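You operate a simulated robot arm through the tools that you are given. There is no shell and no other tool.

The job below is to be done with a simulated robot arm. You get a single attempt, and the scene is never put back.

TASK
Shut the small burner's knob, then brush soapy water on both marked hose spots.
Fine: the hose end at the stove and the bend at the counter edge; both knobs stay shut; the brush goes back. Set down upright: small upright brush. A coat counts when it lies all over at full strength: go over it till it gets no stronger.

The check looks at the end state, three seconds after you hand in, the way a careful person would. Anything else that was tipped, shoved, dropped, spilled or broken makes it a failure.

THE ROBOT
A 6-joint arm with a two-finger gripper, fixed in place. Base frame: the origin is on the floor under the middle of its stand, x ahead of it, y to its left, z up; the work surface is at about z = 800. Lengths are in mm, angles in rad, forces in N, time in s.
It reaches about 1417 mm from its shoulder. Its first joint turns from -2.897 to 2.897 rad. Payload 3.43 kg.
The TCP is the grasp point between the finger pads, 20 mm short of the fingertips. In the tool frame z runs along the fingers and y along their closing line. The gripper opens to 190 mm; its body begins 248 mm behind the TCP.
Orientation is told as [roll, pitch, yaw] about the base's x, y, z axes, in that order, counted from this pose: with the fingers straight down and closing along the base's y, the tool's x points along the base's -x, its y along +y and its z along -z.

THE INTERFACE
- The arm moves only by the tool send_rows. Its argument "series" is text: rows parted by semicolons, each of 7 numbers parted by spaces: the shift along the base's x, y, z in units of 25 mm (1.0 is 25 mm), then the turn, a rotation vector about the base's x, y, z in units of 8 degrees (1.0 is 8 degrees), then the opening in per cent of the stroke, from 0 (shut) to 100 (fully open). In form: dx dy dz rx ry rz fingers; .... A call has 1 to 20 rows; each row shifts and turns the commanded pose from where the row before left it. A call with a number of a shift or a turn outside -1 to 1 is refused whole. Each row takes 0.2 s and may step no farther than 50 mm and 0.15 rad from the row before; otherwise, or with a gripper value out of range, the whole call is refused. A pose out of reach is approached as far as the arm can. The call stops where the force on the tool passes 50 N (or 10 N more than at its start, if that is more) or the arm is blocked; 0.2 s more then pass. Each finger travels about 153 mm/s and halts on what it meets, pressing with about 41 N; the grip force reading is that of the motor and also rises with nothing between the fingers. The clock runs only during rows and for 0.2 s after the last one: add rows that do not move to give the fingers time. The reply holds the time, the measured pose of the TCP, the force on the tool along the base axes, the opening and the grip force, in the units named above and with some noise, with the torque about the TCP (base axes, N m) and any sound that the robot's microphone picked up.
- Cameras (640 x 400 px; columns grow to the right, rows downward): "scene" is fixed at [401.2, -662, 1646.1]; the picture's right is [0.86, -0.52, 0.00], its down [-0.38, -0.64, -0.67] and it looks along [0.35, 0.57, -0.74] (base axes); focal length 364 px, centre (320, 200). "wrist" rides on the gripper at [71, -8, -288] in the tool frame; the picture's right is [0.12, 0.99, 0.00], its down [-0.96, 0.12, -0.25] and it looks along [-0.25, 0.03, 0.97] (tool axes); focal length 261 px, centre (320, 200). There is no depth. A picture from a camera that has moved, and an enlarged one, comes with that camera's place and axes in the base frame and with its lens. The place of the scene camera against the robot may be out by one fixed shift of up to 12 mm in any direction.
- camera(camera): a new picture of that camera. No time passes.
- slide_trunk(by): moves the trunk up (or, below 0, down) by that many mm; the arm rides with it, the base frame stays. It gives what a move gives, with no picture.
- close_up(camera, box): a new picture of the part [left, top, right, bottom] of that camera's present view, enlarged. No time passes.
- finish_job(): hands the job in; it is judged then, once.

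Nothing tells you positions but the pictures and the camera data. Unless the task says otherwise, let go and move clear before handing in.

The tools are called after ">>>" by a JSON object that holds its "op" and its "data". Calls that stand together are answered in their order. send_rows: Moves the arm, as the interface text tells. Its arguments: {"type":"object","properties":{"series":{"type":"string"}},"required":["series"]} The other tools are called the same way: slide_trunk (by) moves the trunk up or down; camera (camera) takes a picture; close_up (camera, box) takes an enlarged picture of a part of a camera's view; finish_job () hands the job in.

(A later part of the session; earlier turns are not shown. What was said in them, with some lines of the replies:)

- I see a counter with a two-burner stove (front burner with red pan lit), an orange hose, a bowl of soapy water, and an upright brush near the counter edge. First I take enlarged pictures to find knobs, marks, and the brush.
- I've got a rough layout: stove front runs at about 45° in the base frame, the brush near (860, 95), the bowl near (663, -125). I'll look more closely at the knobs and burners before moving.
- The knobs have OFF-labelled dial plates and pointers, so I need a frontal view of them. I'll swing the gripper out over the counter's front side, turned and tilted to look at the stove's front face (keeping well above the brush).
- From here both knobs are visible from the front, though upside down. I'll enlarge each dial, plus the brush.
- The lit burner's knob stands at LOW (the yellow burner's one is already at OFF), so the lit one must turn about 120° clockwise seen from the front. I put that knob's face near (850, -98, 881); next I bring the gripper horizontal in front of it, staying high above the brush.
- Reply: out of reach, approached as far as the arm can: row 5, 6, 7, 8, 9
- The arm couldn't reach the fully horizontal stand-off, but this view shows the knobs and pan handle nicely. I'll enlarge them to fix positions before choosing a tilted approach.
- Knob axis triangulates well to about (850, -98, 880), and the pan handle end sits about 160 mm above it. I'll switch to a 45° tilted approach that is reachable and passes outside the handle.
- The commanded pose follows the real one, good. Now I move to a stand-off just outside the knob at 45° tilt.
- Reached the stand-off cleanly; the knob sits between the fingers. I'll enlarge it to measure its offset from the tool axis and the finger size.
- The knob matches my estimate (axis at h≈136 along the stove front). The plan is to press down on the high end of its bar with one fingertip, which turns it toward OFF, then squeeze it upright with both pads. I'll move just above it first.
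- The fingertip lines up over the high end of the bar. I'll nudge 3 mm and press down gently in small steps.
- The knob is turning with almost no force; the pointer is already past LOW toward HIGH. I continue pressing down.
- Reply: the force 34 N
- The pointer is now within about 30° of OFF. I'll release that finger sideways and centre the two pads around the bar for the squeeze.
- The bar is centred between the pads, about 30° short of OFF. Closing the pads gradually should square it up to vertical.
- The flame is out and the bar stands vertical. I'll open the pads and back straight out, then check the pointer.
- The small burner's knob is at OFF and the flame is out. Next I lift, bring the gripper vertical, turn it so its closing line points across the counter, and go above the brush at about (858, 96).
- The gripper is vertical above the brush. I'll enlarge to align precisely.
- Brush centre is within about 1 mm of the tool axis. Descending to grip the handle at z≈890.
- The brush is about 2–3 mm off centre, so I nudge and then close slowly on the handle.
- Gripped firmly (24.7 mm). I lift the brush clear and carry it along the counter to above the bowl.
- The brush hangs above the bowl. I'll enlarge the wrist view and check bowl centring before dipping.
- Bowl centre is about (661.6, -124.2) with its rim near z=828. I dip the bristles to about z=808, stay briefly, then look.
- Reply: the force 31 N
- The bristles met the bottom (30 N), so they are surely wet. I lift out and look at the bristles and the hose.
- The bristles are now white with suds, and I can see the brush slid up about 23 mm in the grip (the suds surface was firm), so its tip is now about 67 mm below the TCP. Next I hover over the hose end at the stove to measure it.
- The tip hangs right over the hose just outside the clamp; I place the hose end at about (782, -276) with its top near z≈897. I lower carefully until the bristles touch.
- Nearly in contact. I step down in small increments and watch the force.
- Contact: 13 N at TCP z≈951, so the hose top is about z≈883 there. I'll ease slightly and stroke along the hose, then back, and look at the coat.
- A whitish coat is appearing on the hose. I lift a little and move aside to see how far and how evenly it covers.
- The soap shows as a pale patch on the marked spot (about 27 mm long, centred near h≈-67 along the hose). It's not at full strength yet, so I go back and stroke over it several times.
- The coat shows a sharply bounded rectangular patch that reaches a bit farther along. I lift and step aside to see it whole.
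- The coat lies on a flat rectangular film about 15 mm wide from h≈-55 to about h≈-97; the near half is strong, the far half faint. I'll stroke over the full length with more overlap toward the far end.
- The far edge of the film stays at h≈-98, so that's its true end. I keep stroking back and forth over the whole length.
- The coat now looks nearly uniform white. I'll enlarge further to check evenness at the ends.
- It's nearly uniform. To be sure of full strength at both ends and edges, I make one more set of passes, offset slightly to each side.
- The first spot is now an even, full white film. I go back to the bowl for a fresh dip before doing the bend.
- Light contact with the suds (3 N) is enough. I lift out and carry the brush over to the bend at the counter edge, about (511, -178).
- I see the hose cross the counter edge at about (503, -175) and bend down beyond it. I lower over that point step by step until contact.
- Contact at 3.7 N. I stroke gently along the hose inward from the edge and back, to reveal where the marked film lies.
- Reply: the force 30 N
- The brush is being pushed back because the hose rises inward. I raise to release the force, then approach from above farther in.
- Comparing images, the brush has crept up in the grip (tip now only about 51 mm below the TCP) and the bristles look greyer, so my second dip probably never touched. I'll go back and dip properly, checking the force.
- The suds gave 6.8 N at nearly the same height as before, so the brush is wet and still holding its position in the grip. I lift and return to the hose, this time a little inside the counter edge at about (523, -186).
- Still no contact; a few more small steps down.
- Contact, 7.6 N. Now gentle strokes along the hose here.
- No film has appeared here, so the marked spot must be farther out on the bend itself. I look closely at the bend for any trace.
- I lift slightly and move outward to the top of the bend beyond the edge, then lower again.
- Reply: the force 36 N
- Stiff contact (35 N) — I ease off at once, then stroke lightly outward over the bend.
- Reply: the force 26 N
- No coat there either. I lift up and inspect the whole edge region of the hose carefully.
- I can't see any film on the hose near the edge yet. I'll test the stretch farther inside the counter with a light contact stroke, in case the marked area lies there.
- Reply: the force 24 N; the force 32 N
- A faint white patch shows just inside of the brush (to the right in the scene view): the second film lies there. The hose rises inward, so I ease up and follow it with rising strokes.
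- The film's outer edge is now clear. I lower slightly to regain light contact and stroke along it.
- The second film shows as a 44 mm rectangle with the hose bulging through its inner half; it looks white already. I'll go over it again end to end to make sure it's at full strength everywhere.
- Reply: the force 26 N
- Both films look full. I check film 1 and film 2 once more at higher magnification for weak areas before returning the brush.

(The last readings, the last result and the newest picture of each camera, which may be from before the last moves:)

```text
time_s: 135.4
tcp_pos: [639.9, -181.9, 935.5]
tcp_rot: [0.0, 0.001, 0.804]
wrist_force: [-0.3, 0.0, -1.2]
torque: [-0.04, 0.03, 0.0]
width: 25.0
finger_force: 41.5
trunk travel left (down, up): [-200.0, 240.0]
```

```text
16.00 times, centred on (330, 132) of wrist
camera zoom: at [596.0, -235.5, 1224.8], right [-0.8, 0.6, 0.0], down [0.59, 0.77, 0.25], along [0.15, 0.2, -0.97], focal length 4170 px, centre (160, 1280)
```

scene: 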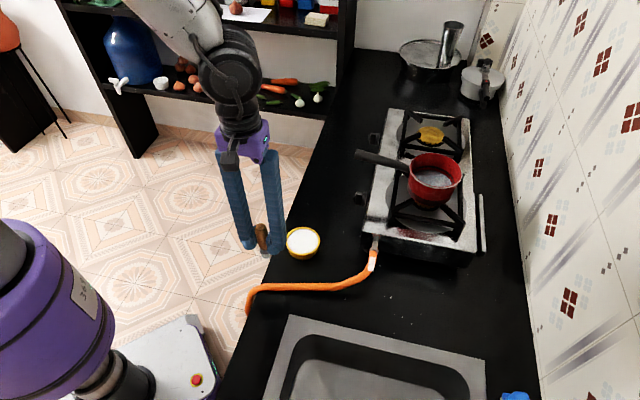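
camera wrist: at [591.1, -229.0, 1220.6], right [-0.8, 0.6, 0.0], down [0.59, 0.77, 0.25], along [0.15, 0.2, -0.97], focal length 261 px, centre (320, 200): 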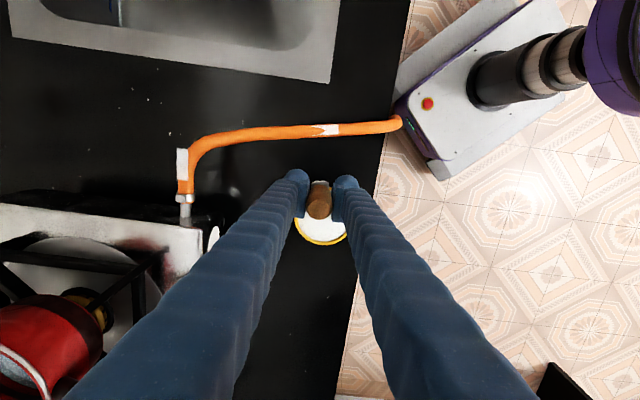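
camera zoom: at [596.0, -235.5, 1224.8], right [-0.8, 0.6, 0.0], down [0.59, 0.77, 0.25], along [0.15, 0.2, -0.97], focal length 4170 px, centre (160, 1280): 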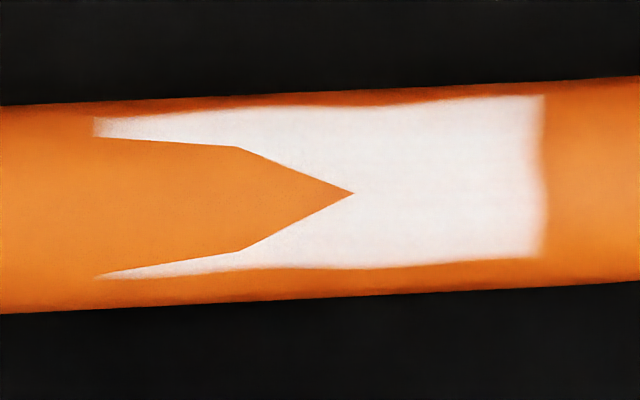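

Both coats are uniform with only soft texture borders. Now I carry the brush back to its home spot at (860, 97), staying high.

>>> {"op": "send_rows", "data": {"series": "0 0 1 0 0 0 7;0 0 1 0 0 0 7;0.734 0.93 0.6 0 0 0 7;0.734 0.93 0 0 0 0 7;0.734 0.93 0 0 0 0 7;0.734 0.93 0 0 0 0 7;0.734 0.93 0 0 0 0 7;0.734 0.93 0 0 0 0 7;0.734 0.93 0 0 0 0 7;0.734 0.93 0 0 0 0 7;0.734 0.93 0 0 0 0 7;0.734 0.93 0 0 0 0 7;0.734 0.93 0 0 0 0 7;0.734 0.93 0 0 0 0 7;0 0 0 0 0 0 7"}}

>>> {"op": "close_up", "data": {"camera": "scene", "box": [290, 90, 370, 180]}}

>>> {"op": "close_up", "data": {"camera": "wrist", "box": [260, 150, 380, 225]}}

>>> {"op": "camera", "data": {"camera": "scene"}}

```text
time_s: 138.6
tcp_pos: [861.2, 99.7, 1000.3]
tcp_rot: [0.0, 0.002, 0.803]
wrist_force: [-0.7, -0.9, -0.2]
torque: [-0.09, 0.0, -0.01]
width: 25.3
finger_force: 40.7
trunk travel left (down, up): [-200.0, 240.0]
```

```text
4.44 times, centred on (330, 135) of scene
camera zoom: at [401.2, -662.0, 1646.1], right [0.86, -0.52, 0.0], down [-0.38, -0.64, -0.67], along [0.35, 0.57, -0.74], focal length 1620 px, centre (276, 489)
```

zoom: 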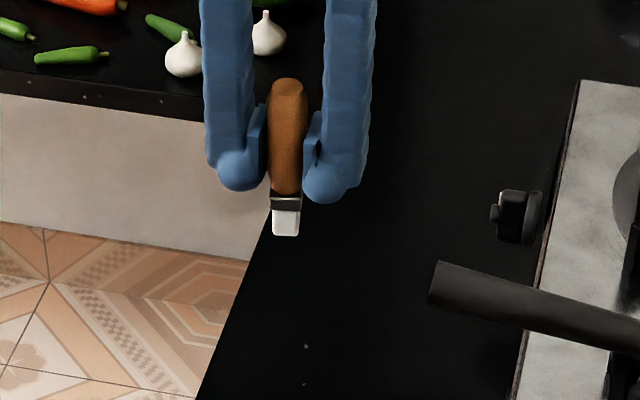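

```text
5.33 times, centred on (320, 188) of wrist
camera zoom: at [817.5, 43.4, 1289.7], right [-0.8, 0.6, 0.0], down [0.59, 0.77, 0.25], along [0.15, 0.2, -0.97], focal length 1390 px, centre (320, 267)
```

zoom: 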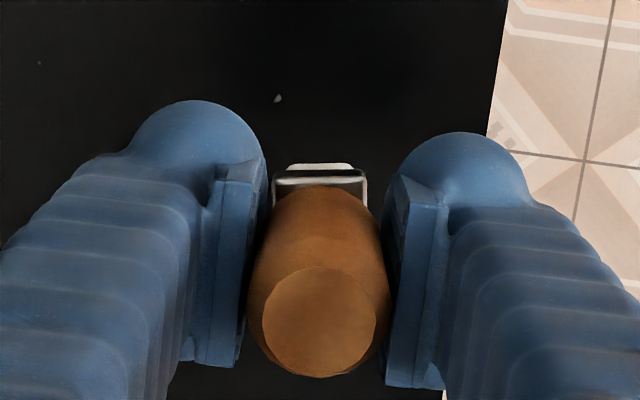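

```text
taken
```

scene: 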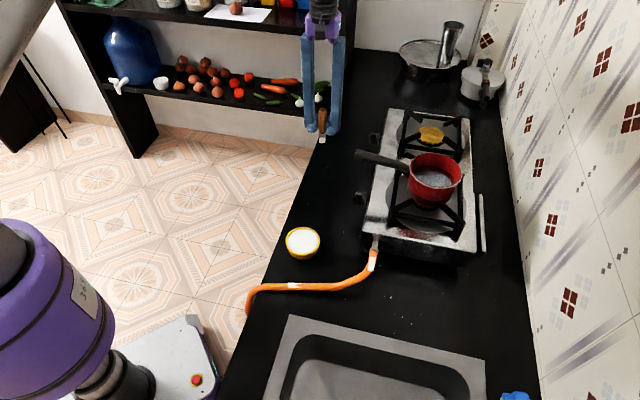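

Brush hangs straight above its home. I lower it to just above the counter.

>>> {"op": "send_rows", "data": {"series": "-0.04 -0.1 -0.9 0 0 0 7;0 0 -0.9 0 0 0 7;0 0 -0.9 0 0 0 7;0 0 -0.9 0 0 0 7;0 0 -0.9 0 0 0 7;0 0 -0.5 0 0 0 7;0 0 -0.16 0 0 0 7;0 0 0 0 0 0 7"}}

>>> {"op": "close_up", "data": {"camera": "scene", "box": [290, 110, 370, 190]}}

>>> {"op": "close_up", "data": {"camera": "wrist", "box": [260, 150, 380, 225]}}

```text
time_s: 140.4
tcp_pos: [859.3, 96.4, 869.8]
tcp_rot: [0.001, 0.003, 0.803]
wrist_force: [0.1, -0.9, -0.6]
torque: [0.0, 0.01, -0.02]
width: 24.9
finger_force: 40.9
trunk travel left (down, up): [-200.0, 240.0]
```

```text
5.00 times, centred on (330, 150) of scene
camera zoom: at [401.2, -662.0, 1646.1], right [0.86, -0.52, 0.0], down [-0.38, -0.64, -0.67], along [0.35, 0.57, -0.74], focal length 1822 px, centre (270, 450)
```

zoom: 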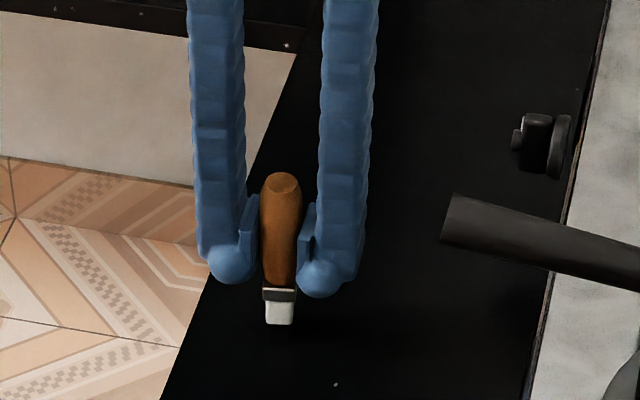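

```text
5.33 times, centred on (320, 188) of wrist
camera zoom: at [815.2, 40.6, 1158.8], right [-0.8, 0.6, 0.0], down [0.59, 0.77, 0.25], along [0.15, 0.2, -0.97], focal length 1390 px, centre (320, 267)
```

zoom: 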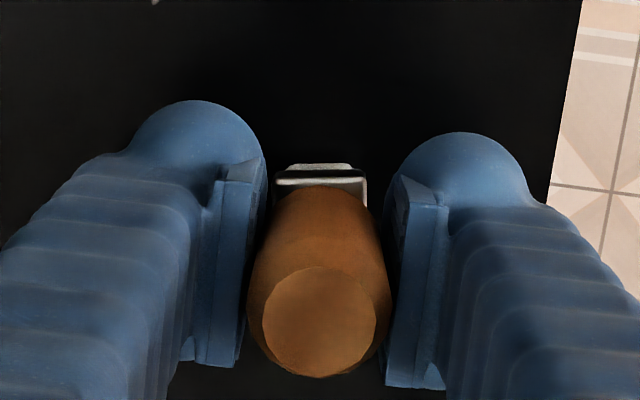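

>>> {"op": "send_rows", "data": {"series": "0.03 0.02 -0.16 0 0 0 7;0 0 -0.12 0 0 0 7;0 0 0 0 0 0 7"}}

```text
time_s: 141.2
tcp_pos: [858.9, 97.2, 863.3]
tcp_rot: [0.001, 0.002, 0.803]
wrist_force: [-0.2, 0.6, -1.4]
torque: [0.0, 0.02, 0.01]
width: 24.9
finger_force: 41.3
trunk travel left (down, up): [-200.0, 240.0]
```

>>> {"op": "send_rows", "data": {"series": "0 0 -0.05 0 0 0 7;0 0 -0.04 0 0 0 7;0 0 0 0 0 0 7"}}

```text
time_s: 142.0
tcp_pos: [859.4, 95.3, 862.0]
tcp_rot: [0.002, 0.002, 0.803]
wrist_force: [0.3, 0.1, -0.8]
torque: [0.0, 0.01, 0.02]
width: 25.3
finger_force: 40.7
trunk travel left (down, up): [-200.0, 240.0]
```

>>> {"op": "send_rows", "data": {"series": "0 0 -0.04 0 0 0 7;0 0 -0.04 0 0 0 7;0 0 0 0 0 0 7"}}

```text
time_s: 142.8
tcp_pos: [859.2, 95.9, 861.1]
tcp_rot: [-0.001, 0.001, 0.804]
wrist_force: [-1.9, 1.9, 10.6]
torque: [-0.01, 0.21, -0.02]
width: 25.3
finger_force: 41.5
trunk travel left (down, up): [-200.0, 240.0]
```

The brush touches the counter (10.6 N). I ease off a hair and check that it stands upright before releasing.

>>> {"op": "send_rows", "data": {"series": "0 0 0.03 0 0 0 7;0 0 0 0 0 0 7"}}

>>> {"op": "close_up", "data": {"camera": "scene", "box": [300, 135, 350, 185]}}

>>> {"op": "close_up", "data": {"camera": "wrist", "box": [260, 150, 380, 225]}}

```text
time_s: 143.4
tcp_pos: [860.2, 96.2, 859.1]
tcp_rot: [0.001, 0.002, 0.802]
wrist_force: [-0.3, 1.6, 7.4]
torque: [-0.01, 0.05, -0.01]
width: 25.3
finger_force: 40.5
trunk travel left (down, up): [-200.0, 240.0]
```

```text
8.00 times, centred on (325, 160) of scene
camera zoom: at [401.2, -662.0, 1646.1], right [0.86, -0.52, 0.0], down [-0.38, -0.64, -0.67], along [0.35, 0.57, -0.74], focal length 2915 px, centre (280, 520)
```

zoom: 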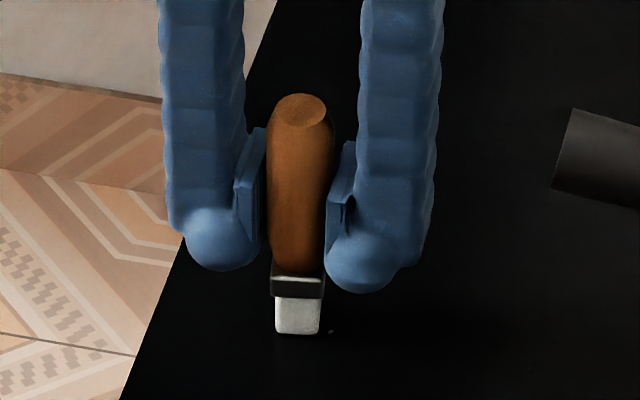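

```text
5.33 times, centred on (320, 188) of wrist
camera zoom: at [816.0, 40.4, 1149.4], right [-0.8, 0.6, 0.0], down [0.59, 0.77, 0.25], along [0.15, 0.2, -0.97], focal length 1390 px, centre (320, 267)
```

zoom: 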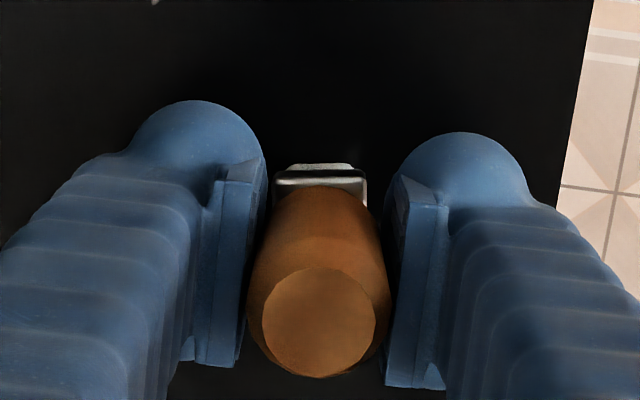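

It stands upright within about a degree. I release slowly.

>>> {"op": "send_rows", "data": {"series": "0 0 0.02 0 0 0 7;0 0 0 0 0 0 13;0 0 0 0 0 0 14;0 0 0 0 0 0 15;0 0 0 0 0 0 17;0 0 0 0 0 0 20;0 0 0 0 0 0 25;0 0 0 0 0 0 32;0 0 0 0 0 0 40;0 0 0 0 0 0 40"}}

>>> {"op": "close_up", "data": {"camera": "scene", "box": [300, 135, 350, 185]}}

>>> {"op": "close_up", "data": {"camera": "wrist", "box": [260, 150, 380, 225]}}

```text
time_s: 145.6
tcp_pos: [860.1, 96.2, 861.1]
tcp_rot: [0.003, 0.0, 0.803]
wrist_force: [0.4, -2.0, -0.1]
torque: [0.01, 0.01, -0.02]
width: 76.0
finger_force: 0.0
trunk travel left (down, up): [-200.0, 240.0]
```

```text
8.00 times, centred on (325, 160) of scene
camera zoom: at [401.2, -662.0, 1646.1], right [0.86, -0.52, 0.0], down [-0.38, -0.64, -0.67], along [0.35, 0.57, -0.74], focal length 2915 px, centre (280, 520)
```

zoom: 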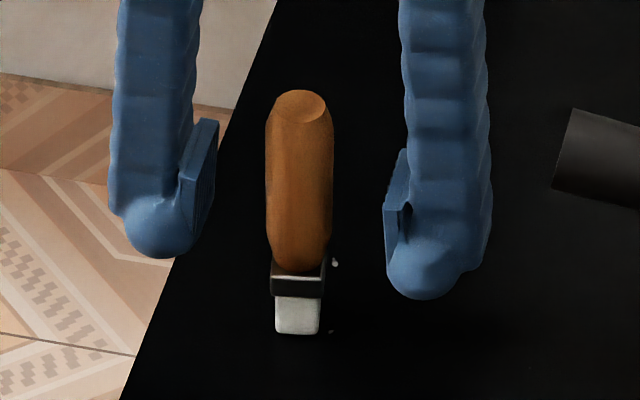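

```text
5.33 times, centred on (320, 188) of wrist
camera zoom: at [816.1, 40.3, 1149.8], right [-0.8, 0.6, 0.0], down [0.59, 0.77, 0.25], along [0.15, 0.2, -0.97], focal length 1390 px, centre (320, 267)
```

zoom: 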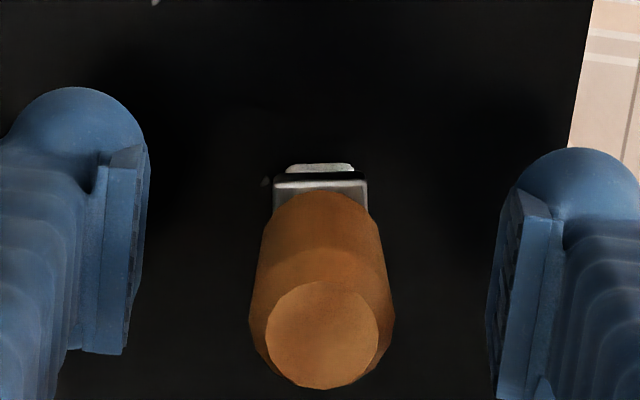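

The brush stands free. I lift straight up clear of it and check the whole scene.

>>> {"op": "send_rows", "data": {"series": "0 0 0.4 0 0 0 40;0 0 0.8 0 0 0 40;0 0 1 0 0 0 40;0 0 1 0 0 0 40;0 0 1 0 0 0 40;0 0 1 0 0 0 40;0 0 1 0 0 0 40;0 0 1 0 0 0 40;0 0 1 0 0 0 40;0 0 0 0 0 0 40"}}

>>> {"op": "camera", "data": {"camera": "scene"}}

>>> {"op": "camera", "data": {"camera": "wrist"}}

>>> {"op": "close_up", "data": {"camera": "scene", "box": [300, 130, 350, 185]}}

>>> {"op": "close_up", "data": {"camera": "scene", "box": [350, 110, 430, 220]}}

>>> {"op": "close_up", "data": {"camera": "scene", "box": [230, 220, 400, 326]}}

```text
time_s: 147.8
tcp_pos: [860.5, 95.6, 1064.8]
tcp_rot: [0.001, 0.004, 0.804]
wrist_force: [-0.4, 1.1, -0.4]
torque: [0.0, 0.01, -0.02]
width: 76.2
finger_force: 0.0
trunk travel left (down, up): [-200.0, 240.0]
```

```text
taken
```

scene: 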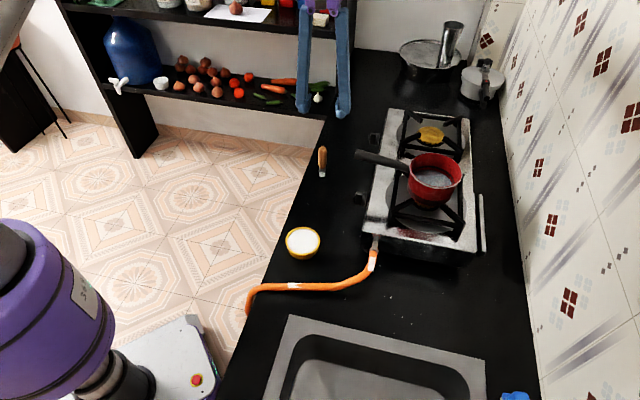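

```text
taken
camera wrist: at [816.7, 39.6, 1354.4], right [-0.8, 0.6, 0.0], down [0.59, 0.77, 0.24], along [0.15, 0.2, -0.97], focal length 261 px, centre (320, 200)
```

wrist: 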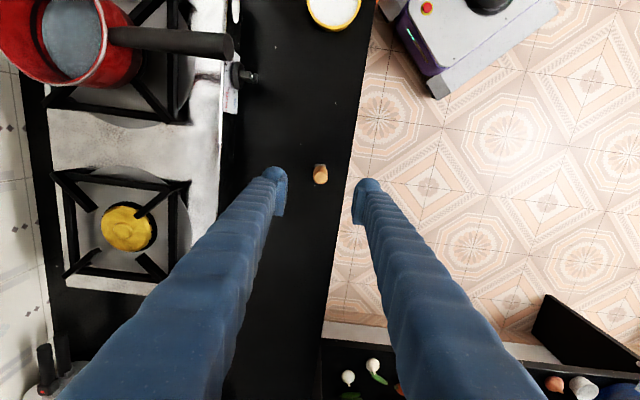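

```text
7.27 times, centred on (325, 158) of scene
camera zoom: at [401.2, -662.0, 1646.1], right [0.86, -0.52, 0.0], down [-0.38, -0.64, -0.67], along [0.35, 0.57, -0.74], focal length 2650 px, centre (284, 509)
```

zoom: 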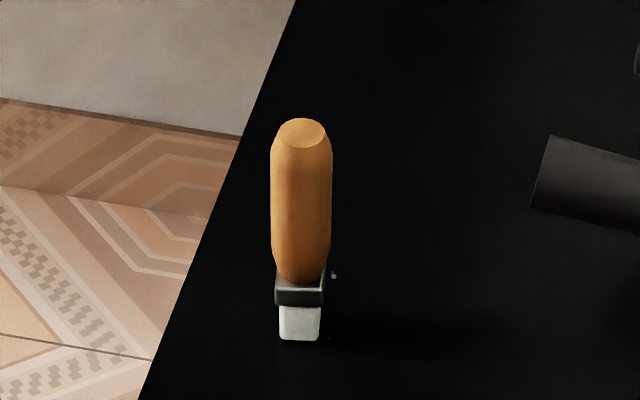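

```text
3.64 times, centred on (390, 165) of scene
camera zoom: at [401.2, -662.0, 1646.1], right [0.86, -0.52, 0.0], down [-0.38, -0.64, -0.67], along [0.35, 0.57, -0.74], focal length 1325 px, centre (66, 327)
```

zoom: 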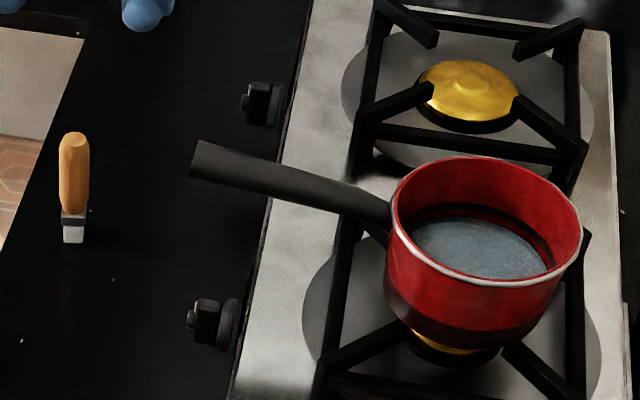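

```text
3.76 times, centred on (315, 273) of scene
camera zoom: at [401.2, -662.0, 1646.1], right [0.86, -0.52, 0.0], down [-0.38, -0.64, -0.67], along [0.35, 0.57, -0.74], focal length 1372 px, centre (339, -75)
```

zoom: 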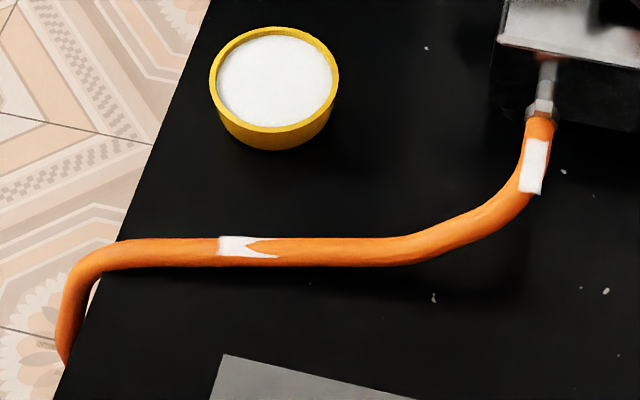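

Everything is in place: brush home and upright, bowl and pan unmoved, burners out. I take a last close look at the film edges and knobs before handing in.

>>> {"op": "close_up", "data": {"camera": "scene", "box": [286, 280, 302, 292]}}

>>> {"op": "close_up", "data": {"camera": "scene", "box": [366, 254, 380, 274]}}

>>> {"op": "close_up", "data": {"camera": "wrist", "box": [215, 50, 275, 120]}}

```text
16.00 times, centred on (294, 286) of scene
camera zoom: at [401.2, -662.0, 1646.1], right [0.86, -0.52, 0.0], down [-0.38, -0.64, -0.67], along [0.35, 0.57, -0.74], focal length 5830 px, centre (736, -1176)
```

zoom: 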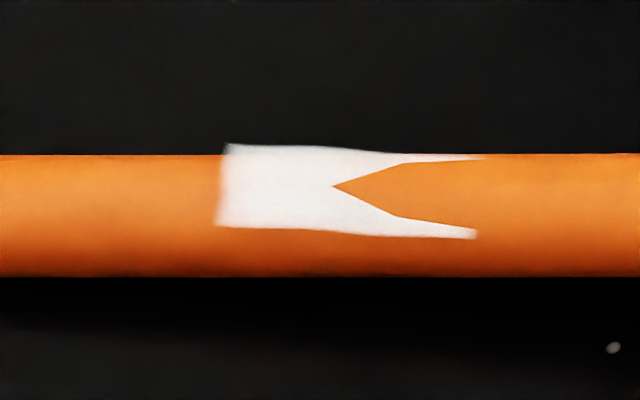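

```text
16.00 times, centred on (373, 264) of scene
camera zoom: at [401.2, -662.0, 1646.1], right [0.86, -0.52, 0.0], down [-0.38, -0.64, -0.67], along [0.35, 0.57, -0.74], focal length 5830 px, centre (-528, -824)
```

zoom: 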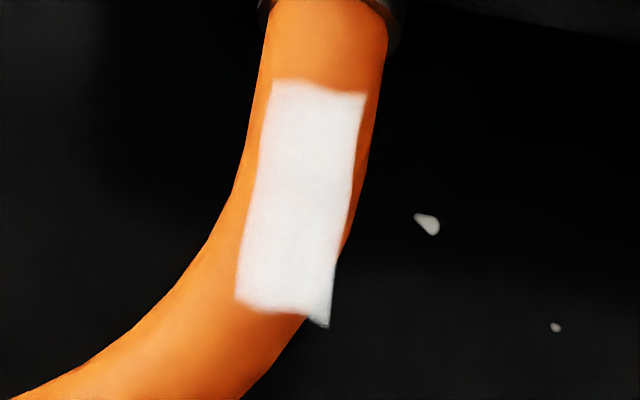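

```text
5.71 times, centred on (245, 85) of wrist
camera zoom: at [816.7, 39.6, 1354.4], right [-0.8, 0.6, 0.0], down [0.59, 0.77, 0.24], along [0.15, 0.2, -0.97], focal length 1489 px, centre (749, 857)
```

zoom: 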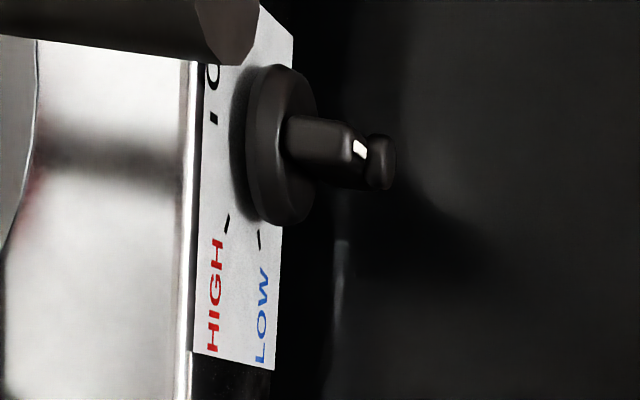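

The small burner's knob is at OFF and the yellow burner's knob was never touched. Both hose films are full and even, and the brush stands upright at home with the gripper well clear, so I hand the job in.

>>> {"op": "finish_job", "data": {}}

```text
The job is handed in.
```

The job is handed in: the lit burner's knob is shut, both marked hose spots are coated, and the brush is back where it stood.

- **Knobs:** I took the lit burner, under the red pan, to be the small burner. Its knob went from LOW to OFF and the flame went out. The yellow burner's knob was already at OFF and I never touched it.
- **Hose spots:** Each coat showed as a white rectangle of about 44 by 15 mm. I went over both until they stopped getting whiter.
    - **At the stove:** this one starts about 16 mm from the clamp.
    - **Toward the counter edge:** this one lies about 95 mm inside the edge, not on the bend itself. Brushing the bend and the edge left no coat, so I took this rectangle to be the second mark. The inner half is partly hidden where the hose bulges through it, so I could not see all of that part.
- **Brush:** It stands upright within about 2 mm of its first place. It slid up in the grip during the first dip, pressed at 30 N, and some contacts at the edge reached 25–35 N.
- **Rest of the scene:** The bowl and pan look unmoved. I saw nothing spilled, tipped or broken in the last pictures.
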